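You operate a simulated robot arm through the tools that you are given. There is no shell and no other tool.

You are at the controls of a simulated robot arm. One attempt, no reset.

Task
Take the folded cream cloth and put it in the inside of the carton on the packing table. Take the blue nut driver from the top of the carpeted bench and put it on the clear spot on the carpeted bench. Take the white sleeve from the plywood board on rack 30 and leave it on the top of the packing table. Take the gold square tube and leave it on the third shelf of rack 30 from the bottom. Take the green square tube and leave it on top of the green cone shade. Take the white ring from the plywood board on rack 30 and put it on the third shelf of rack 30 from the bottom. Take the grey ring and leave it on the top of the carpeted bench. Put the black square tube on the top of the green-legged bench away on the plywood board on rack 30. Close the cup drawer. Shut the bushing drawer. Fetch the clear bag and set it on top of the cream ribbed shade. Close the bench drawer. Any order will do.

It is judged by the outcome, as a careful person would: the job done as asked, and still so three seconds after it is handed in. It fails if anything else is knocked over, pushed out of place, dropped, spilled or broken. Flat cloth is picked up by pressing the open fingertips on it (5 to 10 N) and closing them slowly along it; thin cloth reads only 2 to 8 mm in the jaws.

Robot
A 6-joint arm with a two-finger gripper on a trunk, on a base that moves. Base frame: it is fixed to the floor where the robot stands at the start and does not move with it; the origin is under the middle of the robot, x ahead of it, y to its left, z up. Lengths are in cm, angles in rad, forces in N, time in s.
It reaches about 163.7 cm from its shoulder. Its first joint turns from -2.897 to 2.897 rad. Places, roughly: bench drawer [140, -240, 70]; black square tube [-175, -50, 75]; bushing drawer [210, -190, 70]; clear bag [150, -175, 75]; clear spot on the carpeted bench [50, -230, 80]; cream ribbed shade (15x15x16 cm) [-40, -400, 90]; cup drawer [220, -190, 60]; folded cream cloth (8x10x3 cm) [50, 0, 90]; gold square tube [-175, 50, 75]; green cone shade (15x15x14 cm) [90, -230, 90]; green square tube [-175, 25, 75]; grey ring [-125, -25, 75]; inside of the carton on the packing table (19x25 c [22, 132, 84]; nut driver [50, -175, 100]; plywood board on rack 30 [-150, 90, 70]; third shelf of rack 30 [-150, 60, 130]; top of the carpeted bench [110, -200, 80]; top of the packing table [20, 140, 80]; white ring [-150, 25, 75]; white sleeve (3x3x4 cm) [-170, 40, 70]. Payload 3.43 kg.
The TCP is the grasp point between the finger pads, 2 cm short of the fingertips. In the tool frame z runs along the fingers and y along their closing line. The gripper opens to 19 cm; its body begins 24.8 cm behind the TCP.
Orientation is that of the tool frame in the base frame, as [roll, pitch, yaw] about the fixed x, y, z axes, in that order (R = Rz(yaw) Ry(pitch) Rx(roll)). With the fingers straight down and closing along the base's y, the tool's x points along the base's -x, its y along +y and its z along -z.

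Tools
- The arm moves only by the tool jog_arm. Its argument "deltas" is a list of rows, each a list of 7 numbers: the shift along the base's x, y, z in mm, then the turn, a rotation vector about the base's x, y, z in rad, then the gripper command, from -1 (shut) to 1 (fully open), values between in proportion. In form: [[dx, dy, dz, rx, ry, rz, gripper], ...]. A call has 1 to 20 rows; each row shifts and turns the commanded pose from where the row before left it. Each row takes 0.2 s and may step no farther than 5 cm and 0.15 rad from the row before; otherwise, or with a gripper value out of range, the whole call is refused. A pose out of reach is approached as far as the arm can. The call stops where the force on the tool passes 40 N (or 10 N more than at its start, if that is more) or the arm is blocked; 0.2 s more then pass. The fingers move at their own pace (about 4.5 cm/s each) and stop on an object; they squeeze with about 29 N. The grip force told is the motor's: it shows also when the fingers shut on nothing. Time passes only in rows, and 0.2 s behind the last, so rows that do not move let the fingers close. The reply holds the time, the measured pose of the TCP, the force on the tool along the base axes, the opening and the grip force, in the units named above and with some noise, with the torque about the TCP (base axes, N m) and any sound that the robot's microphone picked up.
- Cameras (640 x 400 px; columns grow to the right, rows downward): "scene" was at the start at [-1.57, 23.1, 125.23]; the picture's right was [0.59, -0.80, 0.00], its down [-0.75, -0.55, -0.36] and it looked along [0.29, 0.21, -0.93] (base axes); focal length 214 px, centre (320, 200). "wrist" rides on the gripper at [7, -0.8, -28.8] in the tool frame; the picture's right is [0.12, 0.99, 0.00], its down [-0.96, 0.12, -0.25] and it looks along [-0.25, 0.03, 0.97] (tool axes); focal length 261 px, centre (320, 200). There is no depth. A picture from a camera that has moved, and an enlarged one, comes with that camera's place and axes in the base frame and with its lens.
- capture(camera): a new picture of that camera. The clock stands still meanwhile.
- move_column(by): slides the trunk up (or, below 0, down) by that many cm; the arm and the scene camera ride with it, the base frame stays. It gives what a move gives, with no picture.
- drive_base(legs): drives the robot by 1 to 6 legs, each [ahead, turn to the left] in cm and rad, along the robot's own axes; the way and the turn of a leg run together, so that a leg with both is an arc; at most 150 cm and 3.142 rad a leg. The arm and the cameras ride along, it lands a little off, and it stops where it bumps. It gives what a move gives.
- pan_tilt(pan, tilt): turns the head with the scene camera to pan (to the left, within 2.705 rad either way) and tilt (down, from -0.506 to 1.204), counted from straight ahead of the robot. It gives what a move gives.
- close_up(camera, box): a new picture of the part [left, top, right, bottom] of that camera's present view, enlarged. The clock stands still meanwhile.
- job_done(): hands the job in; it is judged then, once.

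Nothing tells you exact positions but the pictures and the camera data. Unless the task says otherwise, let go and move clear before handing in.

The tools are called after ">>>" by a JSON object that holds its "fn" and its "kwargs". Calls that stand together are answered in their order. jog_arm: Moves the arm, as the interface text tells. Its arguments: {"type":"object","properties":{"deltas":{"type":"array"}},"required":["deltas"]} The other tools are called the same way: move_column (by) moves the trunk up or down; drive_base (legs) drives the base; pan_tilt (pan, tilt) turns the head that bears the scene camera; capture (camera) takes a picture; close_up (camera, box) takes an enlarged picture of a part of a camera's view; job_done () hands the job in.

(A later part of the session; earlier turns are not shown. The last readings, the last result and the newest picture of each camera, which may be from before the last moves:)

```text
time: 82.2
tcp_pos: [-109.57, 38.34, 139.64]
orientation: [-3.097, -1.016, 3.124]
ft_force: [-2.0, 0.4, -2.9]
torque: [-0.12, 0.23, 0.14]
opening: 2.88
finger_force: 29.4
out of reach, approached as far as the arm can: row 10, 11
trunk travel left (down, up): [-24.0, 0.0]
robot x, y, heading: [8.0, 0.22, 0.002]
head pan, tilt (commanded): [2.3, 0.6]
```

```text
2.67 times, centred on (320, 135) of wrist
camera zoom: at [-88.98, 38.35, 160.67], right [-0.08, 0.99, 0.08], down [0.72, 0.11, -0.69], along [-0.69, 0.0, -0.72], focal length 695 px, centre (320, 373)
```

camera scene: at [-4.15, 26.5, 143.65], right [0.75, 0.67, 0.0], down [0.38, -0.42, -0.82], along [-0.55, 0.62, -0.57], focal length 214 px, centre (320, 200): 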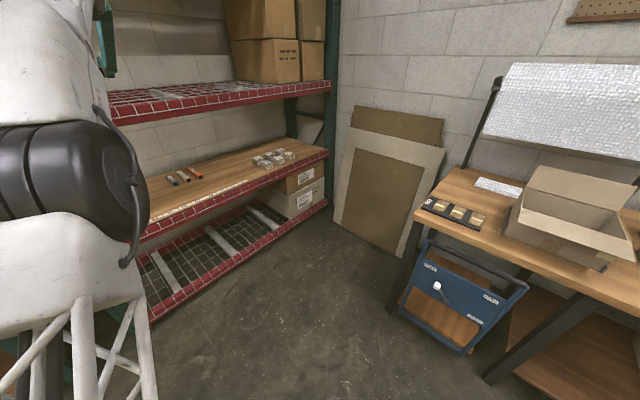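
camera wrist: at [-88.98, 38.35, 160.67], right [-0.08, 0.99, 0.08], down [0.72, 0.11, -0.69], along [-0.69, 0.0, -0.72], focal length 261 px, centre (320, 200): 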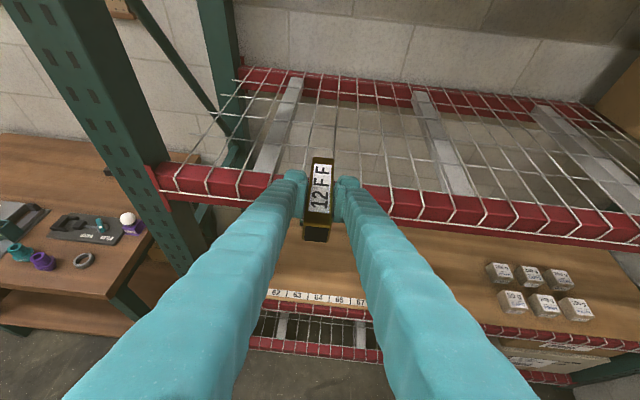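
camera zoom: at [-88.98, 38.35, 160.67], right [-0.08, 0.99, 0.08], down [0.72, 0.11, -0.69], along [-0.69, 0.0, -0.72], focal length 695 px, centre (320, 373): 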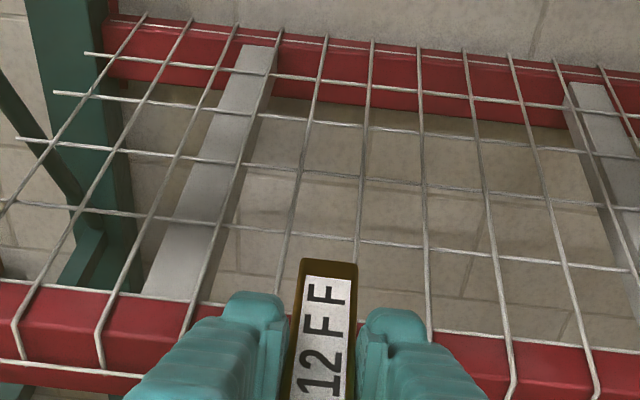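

The deck has x-direction wires near y≈28, 34, 40, 46 and cross wires near x≈-149 and -160. I'll straighten the tool slightly, then drive the base back 44 cm to bring the tube over the shelf around (-154, 40).

>>> {"fn": "jog_arm", "kwargs": {"deltas": [[0, 9, -10, 0.006, 0.016, -0.008, -1], [0, 9, -10, 0.0065, 0.017, -0.0073, -1]]}}

>>> {"fn": "drive_base", "kwargs": {"legs": [[-30, 0]]}}

>>> {"fn": "capture", "kwargs": {"camera": "wrist"}}

>>> {"fn": "capture", "kwargs": {"camera": "scene"}}

```text
time: 82.8
tcp_pos: [-109.3, 40.01, 138.15]
orientation: [-3.128, -1.054, 3.135]
ft_force: [0.6, -1.0, -1.1]
torque: [0.02, -0.02, 0.02]
opening: 2.88
finger_force: 28.9
trunk travel left (down, up): [-24.0, 0.0]
robot x, y, heading: [7.7, 0.03, 0.002]
head pan, tilt (commanded): [2.3, 0.6]
```

```text
time: 84.9
tcp_pos: [-139.59, 39.7, 138.16]
orientation: [-3.127, -1.054, 3.136]
ft_force: [0.2, 0.0, -0.7]
torque: [0.01, -0.04, 0.01]
opening: 2.9
finger_force: 28.6
trunk travel left (down, up): [-24.0, 0.0]
robot x, y, heading: [-22.28, 0.07, 0.0]
head pan, tilt (commanded): [2.3, 0.6]
```

```text
taken
camera wrist: at [-118.18, 39.11, 158.46], right [-0.07, 0.99, 0.1], down [0.69, 0.12, -0.71], along [-0.72, 0.02, -0.69], focal length 261 px, centre (320, 200)
```

wrist: 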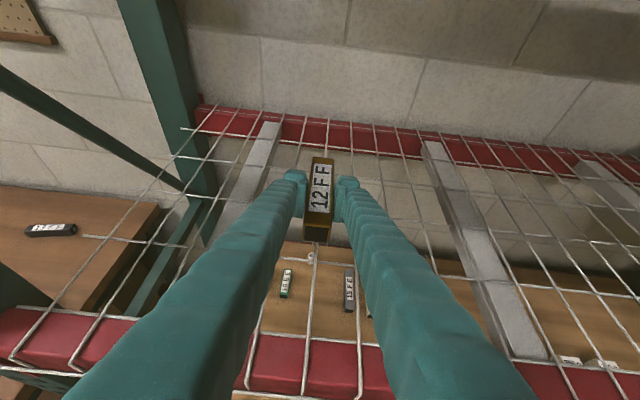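

```text
taken
camera scene: at [-34.17, 26.39, 143.68], right [0.74, 0.67, 0.0], down [0.38, -0.42, -0.82], along [-0.55, 0.61, -0.57], focal length 214 px, centre (320, 200)
```

scene: 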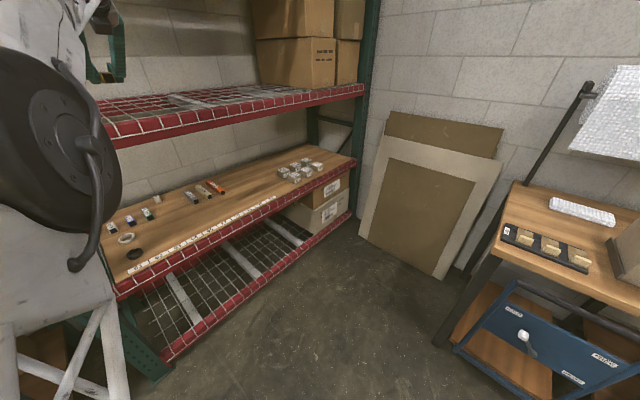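

Good, the tube is above the deck. Another 14 cm back.

>>> {"fn": "drive_base", "kwargs": {"legs": [[-14, 0]]}}

>>> {"fn": "jog_arm", "kwargs": {"deltas": [[0, 2, -40, 0, 0, 0, -1], [0, 2, -30, 0, 0, 0, -1]]}}

>>> {"fn": "capture", "kwargs": {"camera": "wrist"}}

>>> {"fn": "close_up", "kwargs": {"camera": "wrist", "box": [220, 110, 420, 235]}}

```text
time: 86.2
tcp_pos: [-153.71, 39.5, 138.11]
orientation: [-3.126, -1.053, 3.139]
ft_force: [-0.1, 0.3, -0.8]
torque: [0.0, 0.01, -0.04]
opening: 2.87
finger_force: 29.1
trunk travel left (down, up): [-24.0, 0.0]
robot x, y, heading: [-36.02, 0.03, -0.001]
head pan, tilt (commanded): [2.3, 0.6]
```

```text
time: 86.8
tcp_pos: [-153.78, 40.03, 131.04]
orientation: [-3.129, -1.053, 3.135]
ft_force: [0.3, 0.0, -0.9]
torque: [-0.05, 0.0, -0.03]
opening: 2.86
finger_force: 29.2
trunk travel left (down, up): [-24.0, 0.0]
robot x, y, heading: [-36.67, 0.08, 0.002]
head pan, tilt (commanded): [2.3, 0.6]
```

```text
taken
camera wrist: at [-132.29, 39.42, 151.4], right [-0.07, 0.99, 0.1], down [0.69, 0.12, -0.71], along [-0.72, 0.02, -0.69], focal length 261 px, centre (320, 200)
```

wrist: 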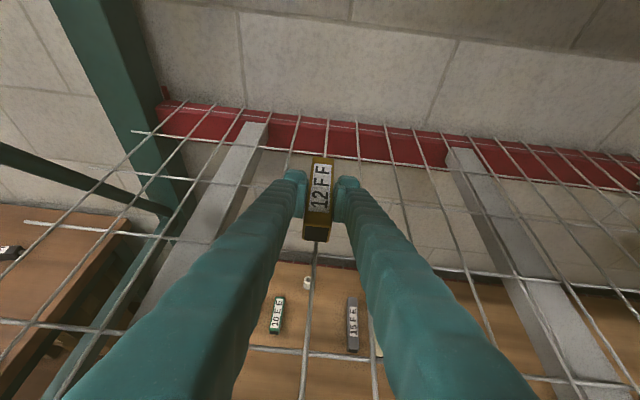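

```text
3.20 times, centred on (320, 172) of wrist
camera zoom: at [-132.29, 39.42, 151.4], right [-0.07, 0.99, 0.1], down [0.69, 0.12, -0.71], along [-0.72, 0.02, -0.69], focal length 834 px, centre (320, 288)
```

zoom: 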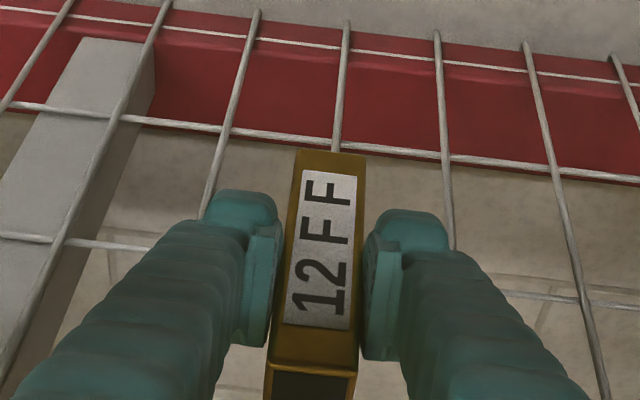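

The tube is right over a long wire. I lower until the contact shows in the force.

>>> {"fn": "jog_arm", "kwargs": {"deltas": [[0, 0, -10, 0, 0, 0, -1], [0, 0, -8, 0, 0, 0, -1], [0, 0, -4, 0, 0, 0, -1], [0, 0, -4, 0, 0, 0, -1]]}}

```text
time: 87.8
tcp_pos: [-153.65, 39.92, 128.77]
orientation: [-3.128, -1.055, 3.137]
ft_force: [-0.6, 0.0, 5.1]
torque: [0.12, -0.27, 0.02]
opening: 2.86
finger_force: 29.0
trunk travel left (down, up): [-24.0, 0.0]
robot x, y, heading: [-36.43, -0.25, 0.005]
head pan, tilt (commanded): [2.3, 0.6]
```

Contact is made (5 N). A touch lower, then open gently.

>>> {"fn": "jog_arm", "kwargs": {"deltas": [[0, 0, -2, 0, 0, 0, -1], [0, 0, 0, 0, 0, 0, -0.66], [0, 0, 0, 0, 0, 0, -0.6], [0, 0, 0, 0, 0, 0, -0.5]]}}

>>> {"fn": "close_up", "kwargs": {"camera": "wrist", "box": [220, 110, 420, 235]}}

```text
time: 88.8
tcp_pos: [-153.66, 39.78, 128.6]
orientation: [-3.128, -1.056, 3.14]
ft_force: [-2.9, -12.2, 18.3]
torque: [0.22, 0.12, 0.13]
opening: 4.05
finger_force: 0.0
trunk travel left (down, up): [-24.0, 0.0]
robot x, y, heading: [-36.35, -0.0, 0.003]
head pan, tilt (commanded): [2.3, 0.6]
```

```text
3.20 times, centred on (320, 172) of wrist
camera zoom: at [-132.2, 39.17, 148.91], right [-0.07, 0.99, 0.1], down [0.69, 0.12, -0.72], along [-0.72, 0.02, -0.69], focal length 834 px, centre (320, 288)
```

zoom: 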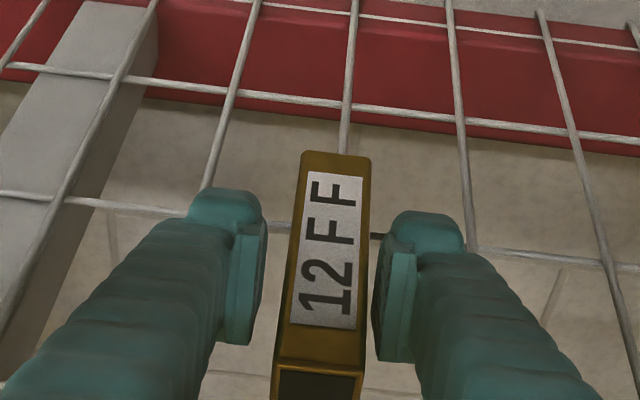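

The fingertips are pressing the wires a little. I'll rise a few millimetres while opening further, then retreat upward along the tool axis.

>>> {"fn": "jog_arm", "kwargs": {"deltas": [[0, 0, 3, 0, 0, 0, -0.45], [0, 0, 2, 0, 0, 0, -0.4], [0, 0, 0, 0, 0, 0, -0.4]]}}

>>> {"fn": "close_up", "kwargs": {"camera": "wrist", "box": [220, 110, 420, 235]}}

```text
time: 89.6
tcp_pos: [-153.62, 40.05, 128.68]
orientation: [-3.125, -1.05, 3.135]
ft_force: [0.8, -0.5, 0.6]
torque: [-0.01, -0.05, 0.07]
opening: 5.71
finger_force: 0.5
trunk travel left (down, up): [-24.0, 0.0]
robot x, y, heading: [-36.35, 0.06, -0.002]
head pan, tilt (commanded): [2.3, 0.6]
```

```text
3.20 times, centred on (320, 172) of wrist
camera zoom: at [-132.28, 39.49, 149.01], right [-0.07, 0.99, 0.1], down [0.69, 0.12, -0.71], along [-0.72, 0.02, -0.69], focal length 834 px, centre (320, 288)
```

zoom: 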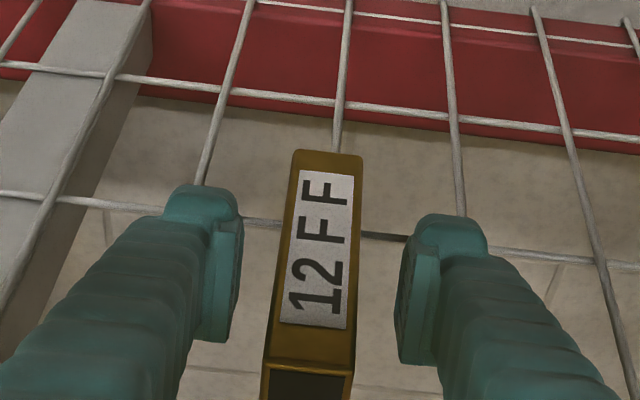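

The gold tube rests squarely on the deck. Retreat: up, then drive the base forward out of the rack.

>>> {"fn": "jog_arm", "kwargs": {"deltas": [[0, 0, 15, 0, 0, 0, -0.4], [0, 0, 30, 0, 0, 0, -0.4], [0, 0, 35, 0, 0, 0, -0.4], [0, 0, 20, 0, 0, 0, -0.4]]}}

>>> {"fn": "close_up", "kwargs": {"camera": "wrist", "box": [220, 110, 420, 235]}}

>>> {"fn": "drive_base", "kwargs": {"legs": [[44, 0]]}}

>>> {"fn": "capture", "kwargs": {"camera": "wrist"}}

```text
time: 90.6
tcp_pos: [-153.71, 39.98, 138.74]
orientation: [-3.123, -1.052, 3.137]
ft_force: [0.1, 0.0, -0.5]
torque: [0.01, -0.01, 0.0]
opening: 5.69
finger_force: 0.1
trunk travel left (down, up): [-24.0, 0.0]
robot x, y, heading: [-36.21, -0.13, -0.003]
head pan, tilt (commanded): [2.3, 0.6]
```

```text
3.20 times, centred on (320, 172) of wrist
camera zoom: at [-132.28, 39.45, 159.12], right [-0.07, 0.99, 0.1], down [0.69, 0.12, -0.71], along [-0.72, 0.02, -0.69], focal length 834 px, centre (320, 288)
```

zoom: 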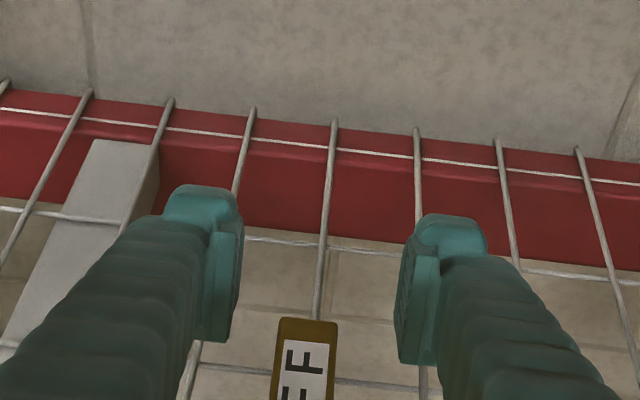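

```text
time: 93.3
tcp_pos: [-110.16, 40.29, 138.9]
orientation: [-3.127, -1.052, 3.136]
ft_force: [-0.1, 0.0, -0.9]
torque: [0.01, 0.03, 0.0]
opening: 5.69
finger_force: 0.0
trunk travel left (down, up): [-24.0, 0.0]
robot x, y, heading: [7.35, -0.17, 0.002]
head pan, tilt (commanded): [2.3, 0.6]
```

```text
taken
camera wrist: at [-88.79, 39.61, 159.16], right [-0.07, 0.99, 0.1], down [0.69, 0.12, -0.71], along [-0.72, 0.02, -0.69], focal length 261 px, centre (320, 200)
```

wrist: 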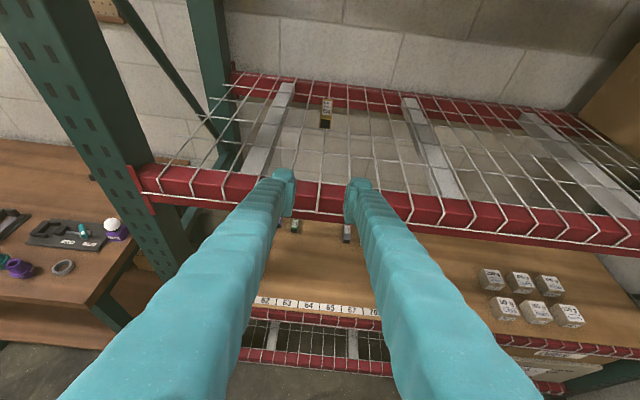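

Gold tube done. Next the white ring at about (-150, 20). I'll lower the tool in front of the rack, drive back a little and turn the base slightly left so the arm can reach lower y.

>>> {"fn": "jog_arm", "kwargs": {"deltas": [[0, 0, -48, 0, 0, 0, -0.2], [0, 0, -48, 0, 0, 0, -0.1], [0, 0, -48, 0, 0, 0, 0], [0, 0, -48, 0, 0, 0, 0], [0, 0, -48, 0, 0, 0, 0], [0, 0, -48, 0, 0, 0, 0], [0, 0, -48, 0, 0, 0, 0], [0, 0, -48, 0, 0, 0, 0], [0, 0, -48, 0, 0, 0, 0]]}}

>>> {"fn": "drive_base", "kwargs": {"legs": [[-12, 0], [0, 0.2]]}}

>>> {"fn": "pan_tilt", "kwargs": {"pan": 2.3, "tilt": 0.5}}

>>> {"fn": "capture", "kwargs": {"camera": "wrist"}}

>>> {"fn": "capture", "kwargs": {"camera": "scene"}}

```text
time: 95.3
tcp_pos: [-110.15, 40.2, 95.53]
orientation: [-3.127, -1.052, 3.138]
ft_force: [0.4, -1.2, 0.5]
torque: [0.03, -0.14, -0.05]
opening: 9.48
finger_force: 0.0
trunk travel left (down, up): [-24.0, 0.0]
robot x, y, heading: [7.32, 0.01, 0.005]
head pan, tilt (commanded): [2.3, 0.6]
```

```text
time: 97.3
tcp_pos: [-127.82, 16.01, 95.49]
orientation: [-3.127, -1.053, -2.948]
ft_force: [0.5, -0.4, -0.3]
torque: [0.01, -0.02, 0.0]
opening: 9.5
finger_force: 0.1
trunk travel left (down, up): [-24.0, 0.0]
robot x, y, heading: [-4.97, 0.12, 0.201]
head pan, tilt (commanded): [2.3, 0.6]
```

```text
time: 97.9
tcp_pos: [-127.85, 15.89, 95.35]
orientation: [-3.126, -1.054, -2.946]
ft_force: [-0.4, -0.5, -0.6]
torque: [-0.01, 0.0, -0.02]
opening: 9.49
finger_force: 0.2
trunk travel left (down, up): [-24.0, 0.0]
robot x, y, heading: [-4.63, 0.04, 0.2]
head pan, tilt (commanded): [2.3, 0.499]
```

```text
taken
camera wrist: at [-106.67, 19.72, 115.83], right [-0.26, 0.96, 0.1], down [0.65, 0.25, -0.71], along [-0.71, -0.13, -0.69], focal length 261 px, centre (320, 200)
```

wrist: 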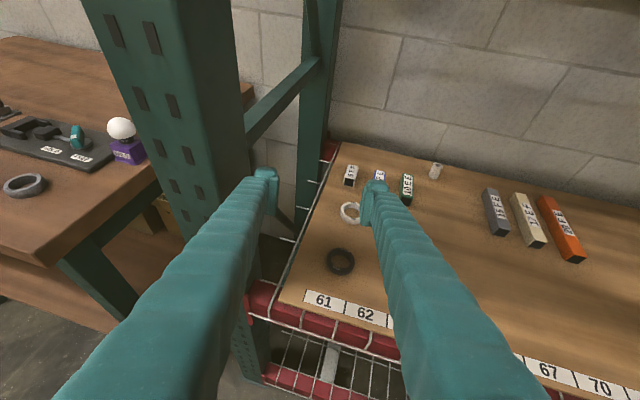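

```text
taken
camera scene: at [-21.97, 23.69, 144.59], right [0.6, 0.8, 0.0], down [0.38, -0.29, -0.88], along [-0.7, 0.52, -0.48], focal length 214 px, centre (320, 200)
```

scene: 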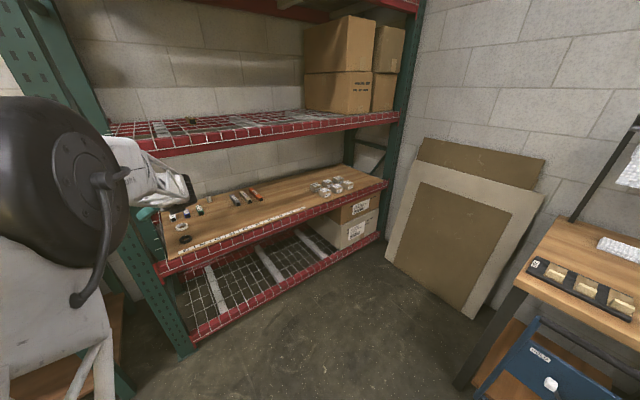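

The fingers are near the upright, so I first shift the tool +y and undo the yaw, then measure the ring.

>>> {"fn": "jog_arm", "kwargs": {"deltas": [[10, 30, 0, 0, 0, -0.1, 0], [10, 25, 0, 0, 0, -0.1, 0], [0, 0, 0, 0, 0, 0, 0]]}}

>>> {"fn": "capture", "kwargs": {"camera": "wrist"}}

>>> {"fn": "close_up", "kwargs": {"camera": "wrist", "box": [240, 130, 400, 230]}}

```text
time: 98.7
tcp_pos: [-125.74, 21.55, 95.43]
orientation: [-3.126, -1.053, 3.138]
ft_force: [-0.2, -0.3, 0.6]
torque: [0.02, -0.01, 0.04]
opening: 9.5
finger_force: 0.1
trunk travel left (down, up): [-24.0, 0.0]
robot x, y, heading: [-4.35, 0.1, 0.197]
head pan, tilt (commanded): [2.3, 0.499]
```

```text
taken
camera wrist: at [-104.29, 20.97, 115.79], right [-0.07, 0.99, 0.1], down [0.69, 0.12, -0.71], along [-0.72, 0.02, -0.69], focal length 261 px, centre (320, 200)
```

wrist: 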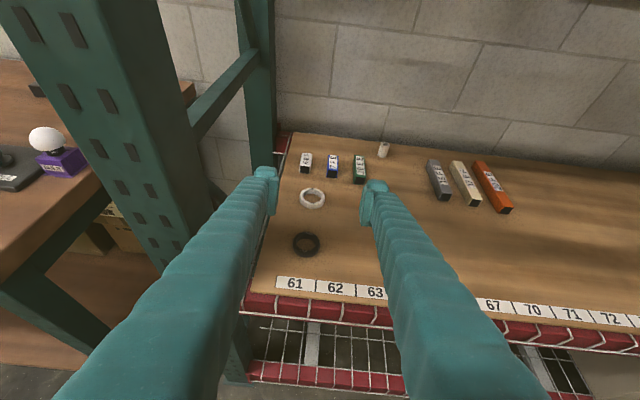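

```text
4.00 times, centred on (320, 180) of wrist
camera zoom: at [-104.29, 20.97, 115.79], right [-0.07, 0.99, 0.1], down [0.69, 0.12, -0.71], along [-0.72, 0.02, -0.69], focal length 1043 px, centre (320, 280)
```

zoom: 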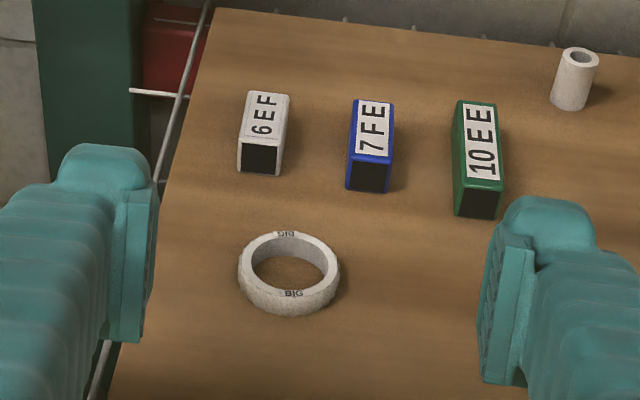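

The white ring is at about (-149.6, 20.2), 6.1 cm across and only ~1.3 cm tall. I'll come in over the black ring and straddle it.

>>> {"fn": "jog_arm", "kwargs": {"deltas": [[-32, -2.6, -32.8, 0, 0, 0, 0], [-32, -2.6, -32.8, 0, 0, 0, 0], [-32, -2.6, -32.8, 0, 0, 0, 0], [-32, -2.6, -32.8, 0, 0, 0, 0], [-32, -2.6, -32.8, 0, 0, 0, 0]]}}

>>> {"fn": "close_up", "kwargs": {"camera": "wrist", "box": [240, 130, 400, 230]}}

>>> {"fn": "capture", "kwargs": {"camera": "scene"}}

```text
time: 99.9
tcp_pos: [-141.85, 20.26, 79.4]
orientation: [-3.125, -1.055, 3.138]
ft_force: [0.5, 0.2, 1.3]
torque: [-0.03, -0.23, 0.03]
opening: 9.48
finger_force: 0.0
trunk travel left (down, up): [-24.0, 0.0]
robot x, y, heading: [-4.69, 0.16, 0.204]
head pan, tilt (commanded): [2.3, 0.499]
```

```text
4.00 times, centred on (320, 180) of wrist
camera zoom: at [-120.32, 19.71, 99.64], right [-0.07, 0.99, 0.1], down [0.69, 0.12, -0.72], along [-0.72, 0.02, -0.69], focal length 1043 px, centre (320, 280)
```

zoom: 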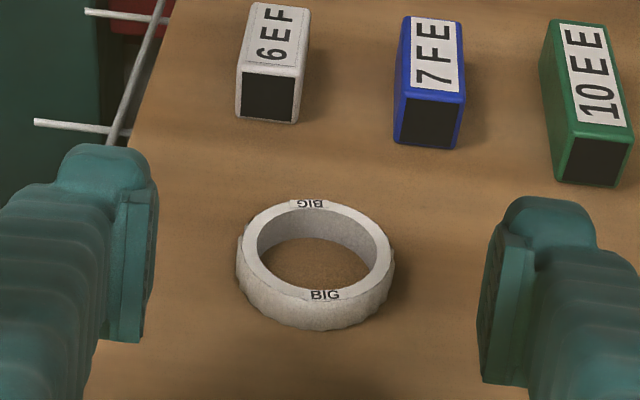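

```text
taken
camera scene: at [-21.9, 23.68, 144.6], right [0.6, 0.8, 0.0], down [0.38, -0.29, -0.88], along [-0.7, 0.52, -0.48], focal length 214 px, centre (320, 200)
```

scene: 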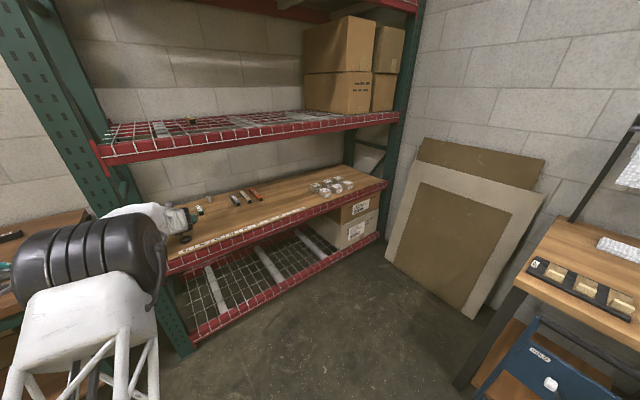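

Centred well. Descend around the ring.

>>> {"fn": "jog_arm", "kwargs": {"deltas": [[-22, -0.5, -18, 0, 0, 0, 0], [-22, -0.5, -20, 0, 0, 0, -0.1], [-23.5, -0.5, -20, 0, 0, 0, -0.15], [0, 0, -3, 0, 0, 0, -0.15]]}}

>>> {"fn": "close_up", "kwargs": {"camera": "wrist", "box": [240, 130, 400, 230]}}

```text
time: 100.9
tcp_pos: [-148.5, 20.02, 73.39]
orientation: [-3.127, -1.056, 3.138]
ft_force: [0.2, -0.8, 12.2]
torque: [0.61, 0.02, 0.03]
opening: 8.09
finger_force: 0.1
trunk travel left (down, up): [-24.0, 0.0]
robot x, y, heading: [-4.51, -0.01, 0.201]
head pan, tilt (commanded): [2.3, 0.499]
```

```text
4.00 times, centred on (320, 180) of wrist
camera zoom: at [-127.05, 19.48, 93.63], right [-0.07, 0.99, 0.1], down [0.69, 0.12, -0.72], along [-0.72, 0.02, -0.69], focal length 1043 px, centre (320, 280)
```

zoom: 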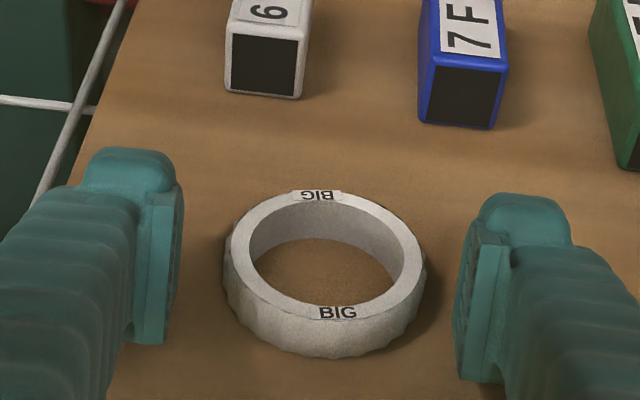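

Right fingertip just touches the board. I level the tool slightly, raise 1.5 mm and close.

>>> {"fn": "jog_arm", "kwargs": {"deltas": [[0, 0, 2, 0.012, 0, 0, -0.15], [0, 0, 0, 0, 0, 0, -0.3], [0, 0, 0, 0, 0, 0, -0.5], [0, 0, 0, 0, 0, 0, -0.7], [0, 0, 0, 0, 0, 0, -0.8], [0, 0, 0, 0, 0, 0, -0.8]]}}

>>> {"fn": "close_up", "kwargs": {"camera": "wrist", "box": [240, 130, 400, 230]}}

```text
time: 102.3
tcp_pos: [-148.43, 20.39, 73.47]
orientation: [3.13, -1.055, -3.125]
ft_force: [2.0, 4.5, 16.7]
torque: [-0.19, 0.03, 0.12]
opening: 4.2
finger_force: 28.8
trunk travel left (down, up): [-24.0, 0.0]
robot x, y, heading: [-4.84, -0.09, 0.201]
head pan, tilt (commanded): [2.3, 0.499]
```

```text
4.00 times, centred on (320, 180) of wrist
camera zoom: at [-126.97, 19.51, 93.69], right [-0.07, 0.99, 0.11], down [0.69, 0.12, -0.71], along [-0.72, 0.03, -0.69], focal length 1043 px, centre (320, 280)
```

zoom: 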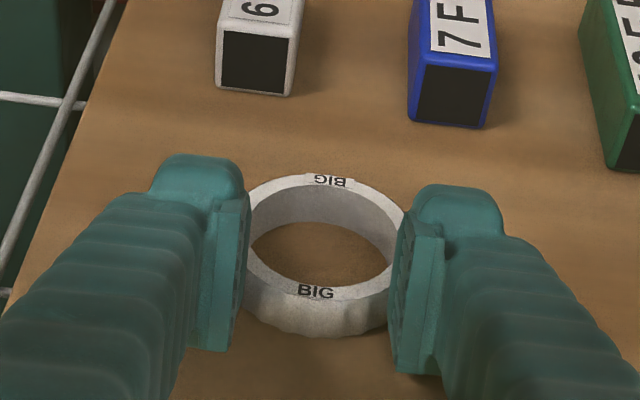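

Gripped (28.8 N). I lift slightly and check the hold.

>>> {"fn": "jog_arm", "kwargs": {"deltas": [[0, 0, 5, 0, 0, 0, -1], [0, 0, 15, 0, 0, 0, -1], [0, 0, 25, 0, 0, 0, -1]]}}

>>> {"fn": "close_up", "kwargs": {"camera": "wrist", "box": [240, 130, 400, 230]}}

```text
time: 103.1
tcp_pos: [-148.47, 20.06, 77.58]
orientation: [3.135, -1.051, -3.124]
ft_force: [-1.1, -0.7, -1.1]
torque: [0.04, 0.06, 0.02]
opening: 0.0
finger_force: 29.4
trunk travel left (down, up): [-24.0, 0.0]
robot x, y, heading: [-4.77, -0.04, 0.201]
head pan, tilt (commanded): [2.3, 0.499]
```

```text
4.00 times, centred on (320, 180) of wrist
camera zoom: at [-127.15, 19.2, 97.94], right [-0.07, 0.99, 0.11], down [0.69, 0.13, -0.71], along [-0.72, 0.03, -0.69], focal length 1043 px, centre (320, 280)
```

zoom: 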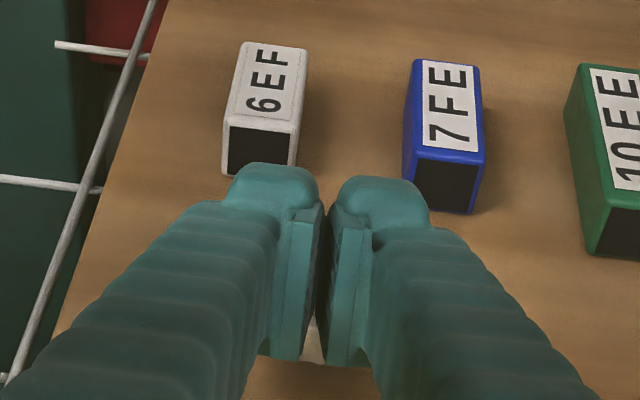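

The ring slipped out toward the front. I'll open, rise and look where it is.

>>> {"fn": "jog_arm", "kwargs": {"deltas": [[0, 0, 40, 0, 0, 0, -1], [25, 0, 40, 0, 0, 0, -0.5], [40, 0, 25, 0, 0, 0, 0], [40, 0, 15, 0, 0, 0, 0]]}}

>>> {"fn": "capture", "kwargs": {"camera": "wrist"}}

>>> {"fn": "close_up", "kwargs": {"camera": "wrist", "box": [240, 180, 400, 280]}}

```text
time: 104.1
tcp_pos: [-137.88, 20.1, 89.55]
orientation: [3.134, -1.051, -3.126]
ft_force: [0.0, -0.1, -0.8]
torque: [0.0, 0.18, 0.0]
opening: 6.88
finger_force: 0.0
trunk travel left (down, up): [-24.0, 0.0]
robot x, y, heading: [-4.76, 0.01, 0.208]
head pan, tilt (commanded): [2.3, 0.499]
```

```text
taken
camera wrist: at [-116.54, 19.21, 109.88], right [-0.07, 0.99, 0.11], down [0.69, 0.12, -0.71], along [-0.72, 0.03, -0.69], focal length 261 px, centre (320, 200)
```

wrist: 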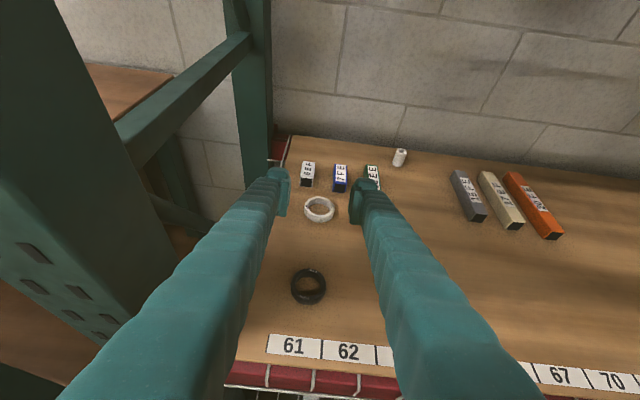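

```text
4.00 times, centred on (320, 230) of wrist
camera zoom: at [-116.54, 19.21, 109.88], right [-0.07, 0.99, 0.11], down [0.69, 0.12, -0.71], along [-0.72, 0.03, -0.69], focal length 1043 px, centre (320, 80)
```

zoom: 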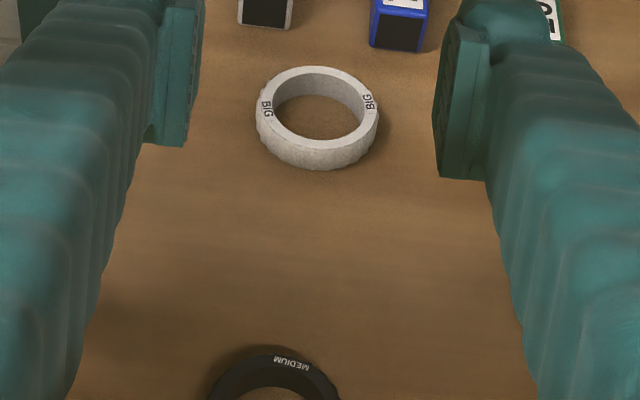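

The ring is still flat on the board at about (-152.4, 20.6); my pads caught it only near the very tips. I'll use a flatter approach (~78° tilt) so the pads cover the ring better.

>>> {"fn": "jog_arm", "kwargs": {"deltas": [[10, 0, 0, 0, 0.103, 0, -0.1], [10, 0, 0, 0, 0.103, 0, -0.1], [10, 0, 0, 0, 0.103, 0, -0.1], [0, 5, -40, 0, 0, 0, -0.1], [0, 0, -40, 0, 0, 0, -0.1]]}}

>>> {"fn": "capture", "kwargs": {"camera": "wrist"}}

>>> {"fn": "close_up", "kwargs": {"camera": "wrist", "box": [240, 130, 400, 230]}}

>>> {"fn": "capture", "kwargs": {"camera": "scene"}}

```text
time: 105.3
tcp_pos: [-135.61, 19.24, 81.54]
orientation: [3.139, -1.304, -3.112]
ft_force: [0.4, -0.2, 0.8]
torque: [0.0, -0.18, -0.02]
opening: 8.55
finger_force: 0.0
out of reach, approached as far as the arm can: row 1, 2
trunk travel left (down, up): [-24.0, 0.0]
robot x, y, heading: [-4.76, 0.17, 0.202]
head pan, tilt (commanded): [2.3, 0.499]
```

```text
taken
camera wrist: at [-109.88, 18.92, 95.83], right [-0.06, 0.99, 0.12], down [0.49, 0.13, -0.86], along [-0.87, 0.01, -0.49], focal length 261 px, centre (320, 200)
```

wrist: 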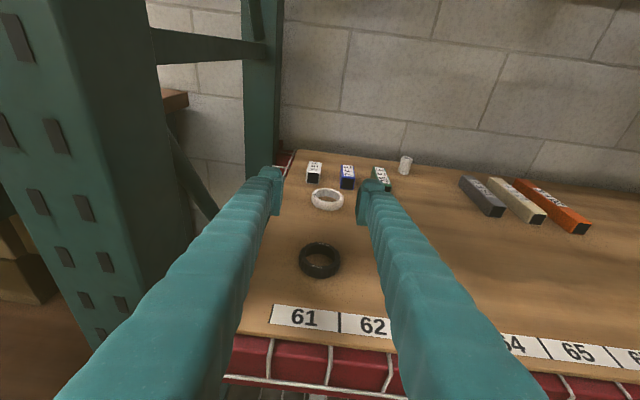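

```text
4.00 times, centred on (320, 180) of wrist
camera zoom: at [-109.88, 18.92, 95.83], right [-0.06, 0.99, 0.12], down [0.49, 0.13, -0.86], along [-0.87, 0.01, -0.49], focal length 1043 px, centre (320, 280)
```

zoom: 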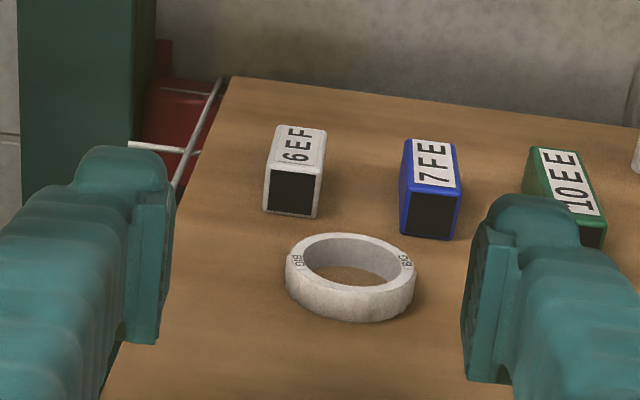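

```text
taken
camera scene: at [-21.91, 23.67, 144.61], right [0.6, 0.8, 0.0], down [0.38, -0.29, -0.88], along [-0.7, 0.52, -0.48], focal length 214 px, centre (320, 200)
```

scene: 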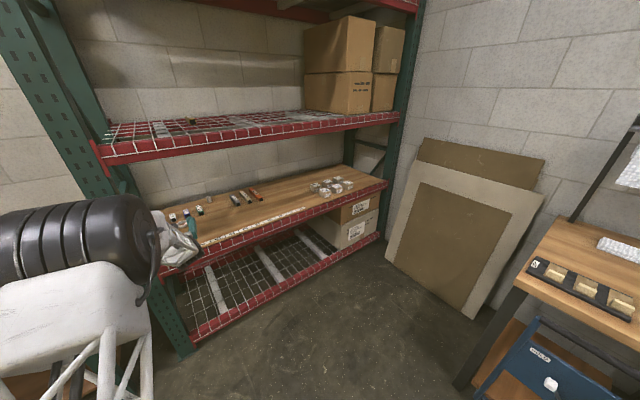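

Tilt is now 75°, which is workable. I move to a pre-grasp just short of the ring, then slide in so the ring sits between the pads.

>>> {"fn": "jog_arm", "kwargs": {"deltas": [[-40, 6, -25, 0, 0.02, -0.015, -0.1], [-40, 6, -22, 0, 0.02, -0.015, -0.1], [0, 0, 0, 0, 0, 0, -0.1]]}}

>>> {"fn": "close_up", "kwargs": {"camera": "wrist", "box": [240, 130, 400, 230]}}

```text
time: 106.1
tcp_pos: [-143.69, 20.53, 76.6]
orientation: [3.137, -1.342, 3.141]
ft_force: [0.4, -0.2, -0.8]
torque: [0.02, 0.07, 0.03]
opening: 8.56
finger_force: 0.1
trunk travel left (down, up): [-24.0, 0.0]
robot x, y, heading: [-4.71, 0.07, 0.199]
head pan, tilt (commanded): [2.3, 0.499]
```

```text
4.00 times, centred on (320, 180) of wrist
camera zoom: at [-117.49, 19.43, 89.93], right [-0.02, 0.99, 0.12], down [0.46, 0.11, -0.88], along [-0.89, 0.03, -0.46], focal length 1043 px, centre (320, 280)
```

zoom: 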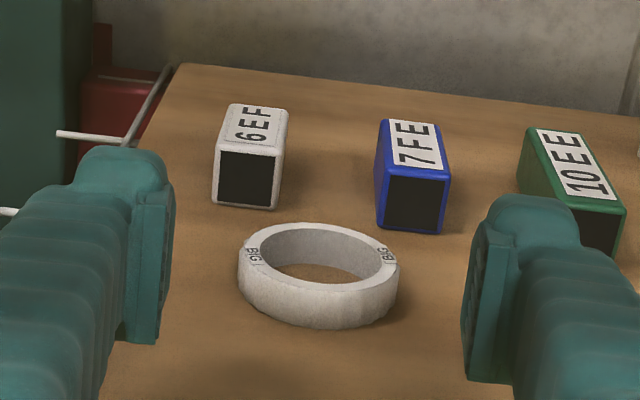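

Centred. Slide in over the ring and come down close to the board.

>>> {"fn": "jog_arm", "kwargs": {"deltas": [[-28, 0, -9, 0, 0, 0, -0.1], [-28, -0.5, -9, 0, 0, 0, -0.1], [-26, -0.5, -10, 0, 0, 0, -0.1], [0, 0, -4, 0, 0, 0, -0.1]]}}

>>> {"fn": "close_up", "kwargs": {"camera": "wrist", "box": [240, 130, 400, 230]}}

```text
time: 107.1
tcp_pos: [-152.03, 20.2, 73.45]
orientation: [3.138, -1.341, -3.139]
ft_force: [0.3, -0.7, -0.4]
torque: [0.03, 0.04, -0.02]
opening: 8.54
finger_force: 0.1
trunk travel left (down, up): [-24.0, 0.0]
robot x, y, heading: [-4.64, -0.12, 0.199]
head pan, tilt (commanded): [2.3, 0.499]
```

```text
4.00 times, centred on (320, 180) of wrist
camera zoom: at [-125.73, 19.24, 86.73], right [-0.02, 0.99, 0.12], down [0.46, 0.11, -0.88], along [-0.89, 0.03, -0.46], focal length 1043 px, centre (320, 280)
```

zoom: 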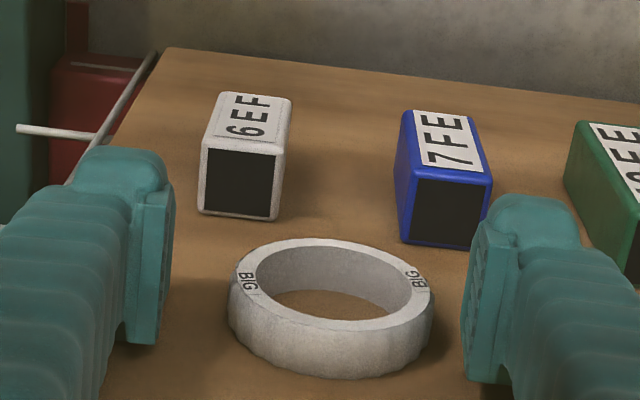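

Ring now sits between the pads. Lower another 2-3 mm and close.

>>> {"fn": "jog_arm", "kwargs": {"deltas": [[0, 1, -3, 0, 0, 0, -0.1]]}}

>>> {"fn": "jog_arm", "kwargs": {"deltas": [[0, 0, 0, 0, 0, 0, -0.3], [0, 0, 0, 0, 0, 0, -0.45], [0, 0, 0, 0, 0, 0, -0.6], [0, 0, 0, 0, 0, 0, -0.6], [0, 0, 0, 0, 0, 0, -0.6]]}}

>>> {"fn": "close_up", "kwargs": {"camera": "wrist", "box": [240, 130, 400, 230]}}

```text
time: 107.5
tcp_pos: [-152.1, 20.19, 73.33]
orientation: [3.138, -1.343, -3.141]
ft_force: [0.5, -0.2, 4.1]
torque: [-0.23, -0.04, 0.02]
opening: 8.6
finger_force: 0.1
trunk travel left (down, up): [-24.0, 0.0]
robot x, y, heading: [-4.87, 0.05, 0.205]
head pan, tilt (commanded): [2.3, 0.499]
```

```text
time: 108.7
tcp_pos: [-152.01, 20.43, 73.45]
orientation: [3.14, -1.344, 3.139]
ft_force: [1.2, 4.7, 11.6]
torque: [-0.35, 0.07, -0.03]
opening: 5.64
finger_force: 28.9
trunk travel left (down, up): [-24.0, 0.0]
robot x, y, heading: [-4.61, 0.1, 0.201]
head pan, tilt (commanded): [2.3, 0.499]
```

```text
4.00 times, centred on (320, 180) of wrist
camera zoom: at [-125.67, 19.42, 86.62], right [-0.02, 0.99, 0.12], down [0.46, 0.11, -0.88], along [-0.89, 0.03, -0.46], focal length 1043 px, centre (320, 280)
```

zoom: 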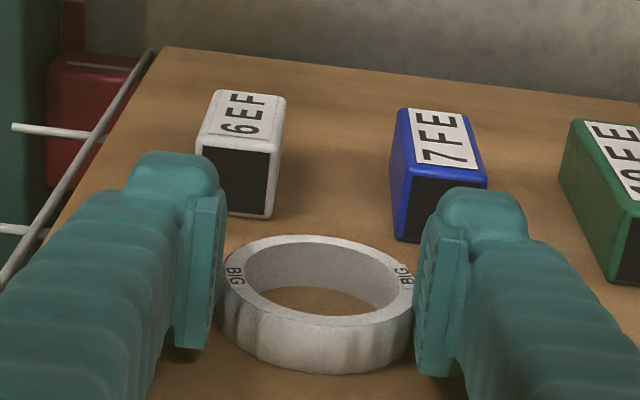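

Opening 5.64 cm with full grip — the ring is held across its diameter. Lift gently and check.

>>> {"fn": "jog_arm", "kwargs": {"deltas": [[0, 0, 5, 0, 0, 0, -0.65], [0, 0, 10, 0, 0, 0, -0.65], [0, 0, 15, 0, 0, 0, -0.65]]}}

>>> {"fn": "close_up", "kwargs": {"camera": "wrist", "box": [240, 130, 400, 230]}}

```text
time: 109.5
tcp_pos: [-152.0, 20.31, 75.93]
orientation: [3.136, -1.341, -3.14]
ft_force: [-0.6, -0.5, -1.4]
torque: [0.03, 0.07, 0.02]
opening: 5.61
finger_force: 28.8
trunk travel left (down, up): [-24.0, 0.0]
robot x, y, heading: [-4.88, 0.33, 0.202]
head pan, tilt (commanded): [2.3, 0.499]
```

```text
4.00 times, centred on (320, 180) of wrist
camera zoom: at [-125.74, 19.28, 89.41], right [-0.02, 0.99, 0.12], down [0.46, 0.12, -0.88], along [-0.89, 0.03, -0.46], focal length 1043 px, centre (320, 280)
```

zoom: 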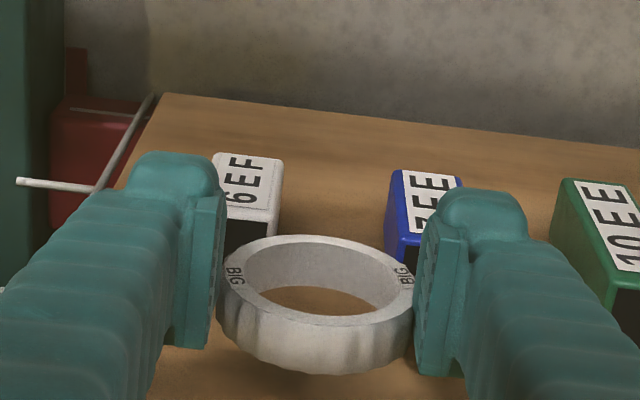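

The ring is held. I withdraw it from the rack, nudge the base forward 10 cm, then raise above the third shelf.

>>> {"fn": "jog_arm", "kwargs": {"deltas": [[0, 0, 30, 0, 0, 0, -0.65], [10, 0, 30, 0, 0, 0, -0.65], [48, 0, 5, 0, 0, 0, -0.65], [48, 0, 5, 0, 0, 0, -0.65], [48, 0, 5, 0, 0, 0, -0.65], [48, 0, 5, 0, 0, 0, -0.65], [48, 0, 5, 0, 0, 0, -0.65]]}}

>>> {"fn": "drive_base", "kwargs": {"legs": [[10, 0]]}}

>>> {"fn": "capture", "kwargs": {"camera": "wrist"}}

>>> {"fn": "capture", "kwargs": {"camera": "scene"}}

```text
time: 111.1
tcp_pos: [-127.02, 20.42, 84.54]
orientation: [3.14, -1.342, 3.141]
ft_force: [0.3, -0.3, -1.1]
torque: [0.01, 0.21, 0.02]
opening: 5.6
finger_force: 28.9
trunk travel left (down, up): [-24.0, 0.0]
robot x, y, heading: [-4.56, 0.19, 0.203]
head pan, tilt (commanded): [2.3, 0.499]
```

```text
time: 112.3
tcp_pos: [-117.12, 22.51, 84.7]
orientation: [3.138, -1.343, 3.14]
ft_force: [-0.5, 0.1, -1.0]
torque: [-0.01, 0.01, -0.03]
opening: 5.64
finger_force: 29.4
trunk travel left (down, up): [-24.0, 0.0]
robot x, y, heading: [5.12, 2.27, 0.199]
head pan, tilt (commanded): [2.3, 0.499]
```

```text
taken
camera wrist: at [-90.86, 21.45, 98.01], right [-0.02, 0.99, 0.12], down [0.46, 0.11, -0.88], along [-0.89, 0.03, -0.46], focal length 261 px, centre (320, 200)
```

wrist: 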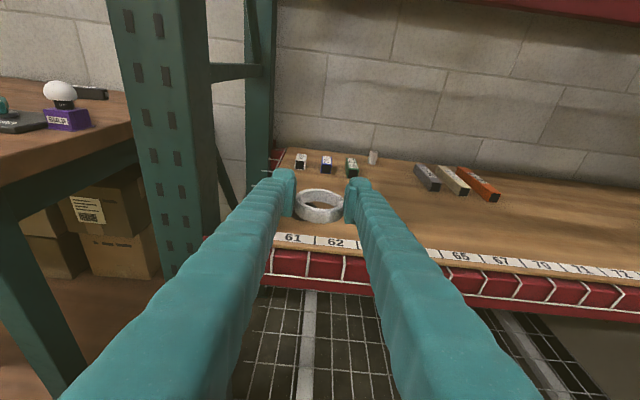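

```text
taken
camera scene: at [-12.1, 25.72, 144.59], right [0.6, 0.8, 0.0], down [0.38, -0.29, -0.88], along [-0.7, 0.53, -0.48], focal length 214 px, centre (320, 200)
```

scene: 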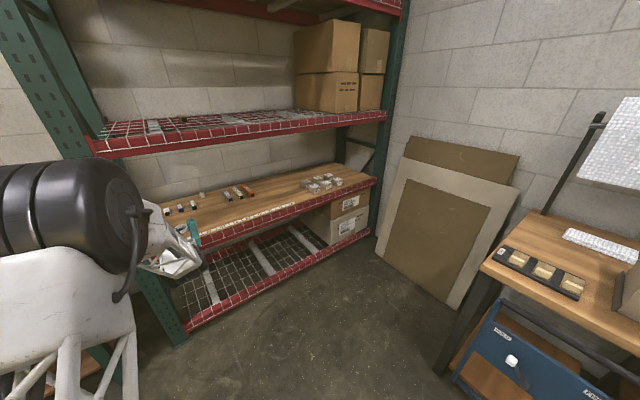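

Raising the ring in front of the rack.

>>> {"fn": "jog_arm", "kwargs": {"deltas": [[4, 0, 46, 0, 0, 0, -0.65], [4, 0, 46, 0, 0, 0, -0.65], [4, 0, 46, 0, 0, 0, -0.65], [4, 0, 46, 0, 0, 0, -0.65], [0, 0, 46, 0, 0, 0, -0.65], [0, 0, 46, 0, 0, 0, -0.65], [0, 0, 46, 0, 0, 0, -0.65], [0, 0, 46, 0, 0, 0, -0.65], [0, 0, 46, 0, 0, 0, -0.65], [0, 0, 46, 0, 0, 0, -0.65], [0, 0, 46, 0, 0, 0, -0.65], [0, 0, 40, 0, 0, 0, -0.65]]}}

>>> {"fn": "capture", "kwargs": {"camera": "wrist"}}

>>> {"fn": "capture", "kwargs": {"camera": "scene"}}

```text
time: 114.9
tcp_pos: [-115.59, 22.48, 139.32]
orientation: [3.141, -1.342, 3.139]
ft_force: [-0.3, -0.2, -0.3]
torque: [0.03, 0.05, 0.02]
opening: 5.6
finger_force: 29.2
trunk travel left (down, up): [-24.0, 0.0]
robot x, y, heading: [5.26, 1.8, 0.199]
head pan, tilt (commanded): [2.3, 0.499]
```

```text
taken
camera wrist: at [-89.18, 21.55, 152.62], right [-0.02, 0.99, 0.12], down [0.46, 0.11, -0.88], along [-0.89, 0.03, -0.46], focal length 261 px, centre (320, 200)
```

wrist: 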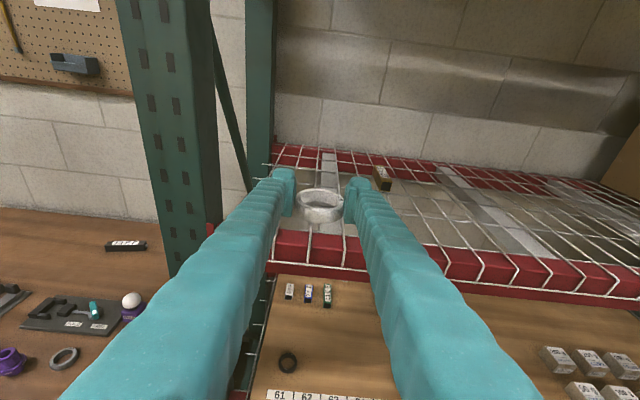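

```text
taken
camera scene: at [-12.1, 25.72, 144.59], right [0.6, 0.8, 0.0], down [0.38, -0.29, -0.88], along [-0.7, 0.53, -0.48], focal length 214 px, centre (320, 200)
```

scene: 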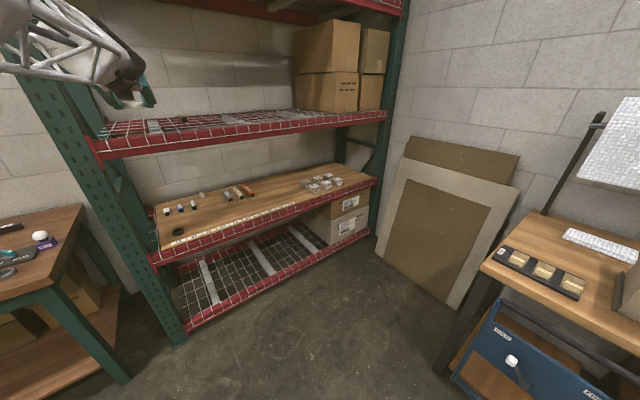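

No head contact. I shift +y a little, then drive the base back so the ring is over the deck.

>>> {"fn": "jog_arm", "kwargs": {"deltas": [[0, 40, 0, 0, 0, 0, -0.65], [0, 40, 0, 0, 0, 0, -0.65]]}}

>>> {"fn": "drive_base", "kwargs": {"legs": [[-34, 0]]}}

>>> {"fn": "capture", "kwargs": {"camera": "wrist"}}

>>> {"fn": "capture", "kwargs": {"camera": "scene"}}

```text
time: 115.5
tcp_pos: [-115.44, 30.46, 139.39]
orientation: [3.139, -1.342, 3.14]
ft_force: [0.0, -0.5, 0.1]
torque: [0.02, -0.06, -0.12]
opening: 5.62
finger_force: 29.1
trunk travel left (down, up): [-24.0, 0.0]
robot x, y, heading: [4.99, 1.82, 0.2]
head pan, tilt (commanded): [2.3, 0.499]
```

```text
time: 117.7
tcp_pos: [-148.76, 23.71, 139.13]
orientation: [3.139, -1.342, 3.14]
ft_force: [0.0, 0.5, -0.2]
torque: [-0.01, -0.02, 0.0]
opening: 5.61
finger_force: 28.7
trunk travel left (down, up): [-24.0, 0.0]
robot x, y, heading: [-28.21, -4.71, 0.202]
head pan, tilt (commanded): [2.3, 0.499]
```

```text
taken
camera wrist: at [-122.48, 22.69, 152.55], right [-0.02, 0.99, 0.12], down [0.46, 0.11, -0.88], along [-0.89, 0.03, -0.46], focal length 261 px, centre (320, 200)
```

wrist: 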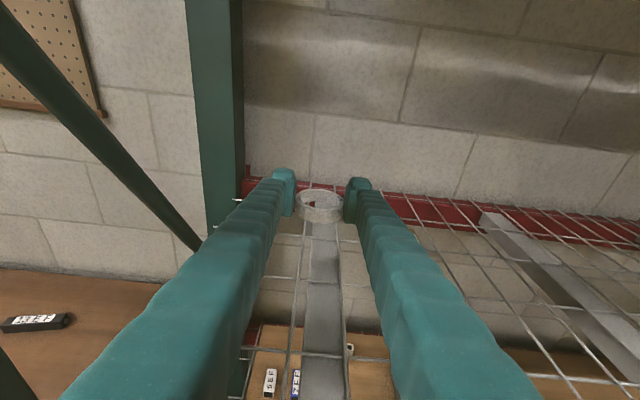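

```text
taken
camera scene: at [-45.45, 18.96, 144.59], right [0.6, 0.8, 0.0], down [0.38, -0.29, -0.88], along [-0.7, 0.53, -0.48], focal length 214 px, centre (320, 200)
```

scene: 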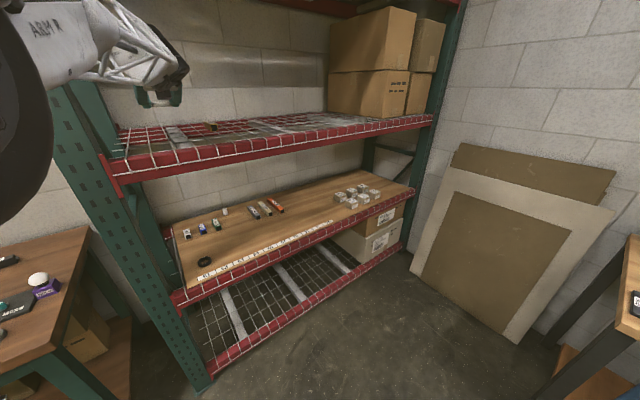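

The ring is over the deck next to the grey bar. I shift +y to centre it on the wire at y≈28 and lower to take a closer look.

>>> {"fn": "jog_arm", "kwargs": {"deltas": [[0, 22, -40, 0, 0, 0, -0.65], [0, 20, -30, 0, 0, 0, -0.65]]}}

>>> {"fn": "close_up", "kwargs": {"camera": "wrist", "box": [200, 130, 440, 280]}}

```text
time: 118.3
tcp_pos: [-148.72, 27.75, 132.26]
orientation: [3.14, -1.343, 3.141]
ft_force: [0.0, -0.8, 0.4]
torque: [0.03, -0.04, -0.11]
opening: 5.6
finger_force: 29.1
trunk travel left (down, up): [-24.0, 0.0]
robot x, y, heading: [-27.9, -5.02, 0.202]
head pan, tilt (commanded): [2.3, 0.499]
```

```text
2.67 times, centred on (320, 205) of wrist
camera zoom: at [-122.44, 26.76, 145.59], right [-0.02, 0.99, 0.12], down [0.46, 0.11, -0.88], along [-0.89, 0.03, -0.46], focal length 695 px, centre (320, 187)
```

zoom: 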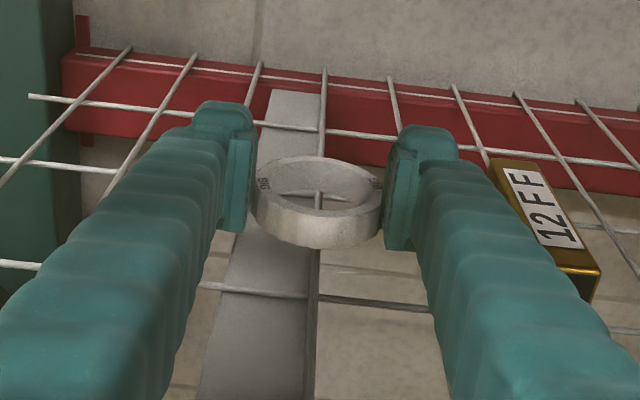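

The ring is right above the crossing of a long wire and a cross wire. Lowering to contact.

>>> {"fn": "jog_arm", "kwargs": {"deltas": [[0, 0, -15, 0, 0, 0, -0.65], [0, 0, -10, 0, 0, 0, -0.65], [0, 0, -4, 0, 0, 0, -0.65], [0, 0, -3, 0, 0, 0, -0.65]]}}

```text
time: 119.3
tcp_pos: [-148.88, 27.94, 128.97]
orientation: [3.136, -1.342, -3.141]
ft_force: [0.6, 0.4, 0.3]
torque: [0.0, -0.01, -0.02]
opening: 5.62
finger_force: 28.9
trunk travel left (down, up): [-24.0, 0.0]
robot x, y, heading: [-28.22, -4.84, 0.2]
head pan, tilt (commanded): [2.3, 0.499]
```

>>> {"fn": "jog_arm", "kwargs": {"deltas": [[0, 0, -3, 0, 0, 0, -0.65], [0, 0, -3, 0, 0, 0, -0.65]]}}

>>> {"fn": "close_up", "kwargs": {"camera": "wrist", "box": [240, 150, 400, 250]}}

```text
time: 119.9
tcp_pos: [-148.79, 27.91, 128.6]
orientation: [3.136, -1.342, -3.139]
ft_force: [-1.7, 0.2, 4.6]
torque: [0.11, 0.13, 0.02]
opening: 5.63
finger_force: 28.7
trunk travel left (down, up): [-24.0, 0.0]
robot x, y, heading: [-28.5, -4.89, 0.205]
head pan, tilt (commanded): [2.3, 0.499]
```

```text
4.00 times, centred on (320, 200) of wrist
camera zoom: at [-122.45, 26.85, 141.86], right [-0.02, 0.99, 0.12], down [0.46, 0.11, -0.88], along [-0.89, 0.03, -0.46], focal length 1043 px, centre (320, 200)
```

zoom: 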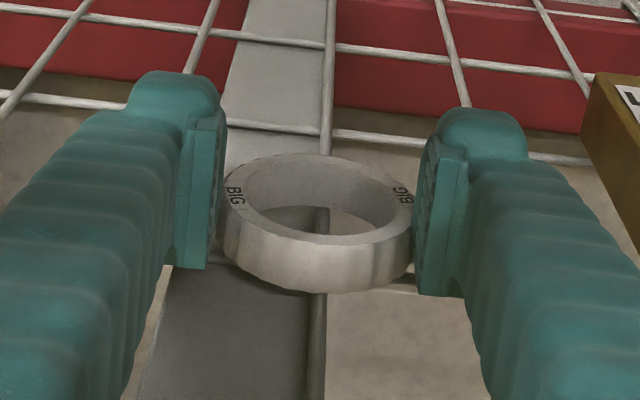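

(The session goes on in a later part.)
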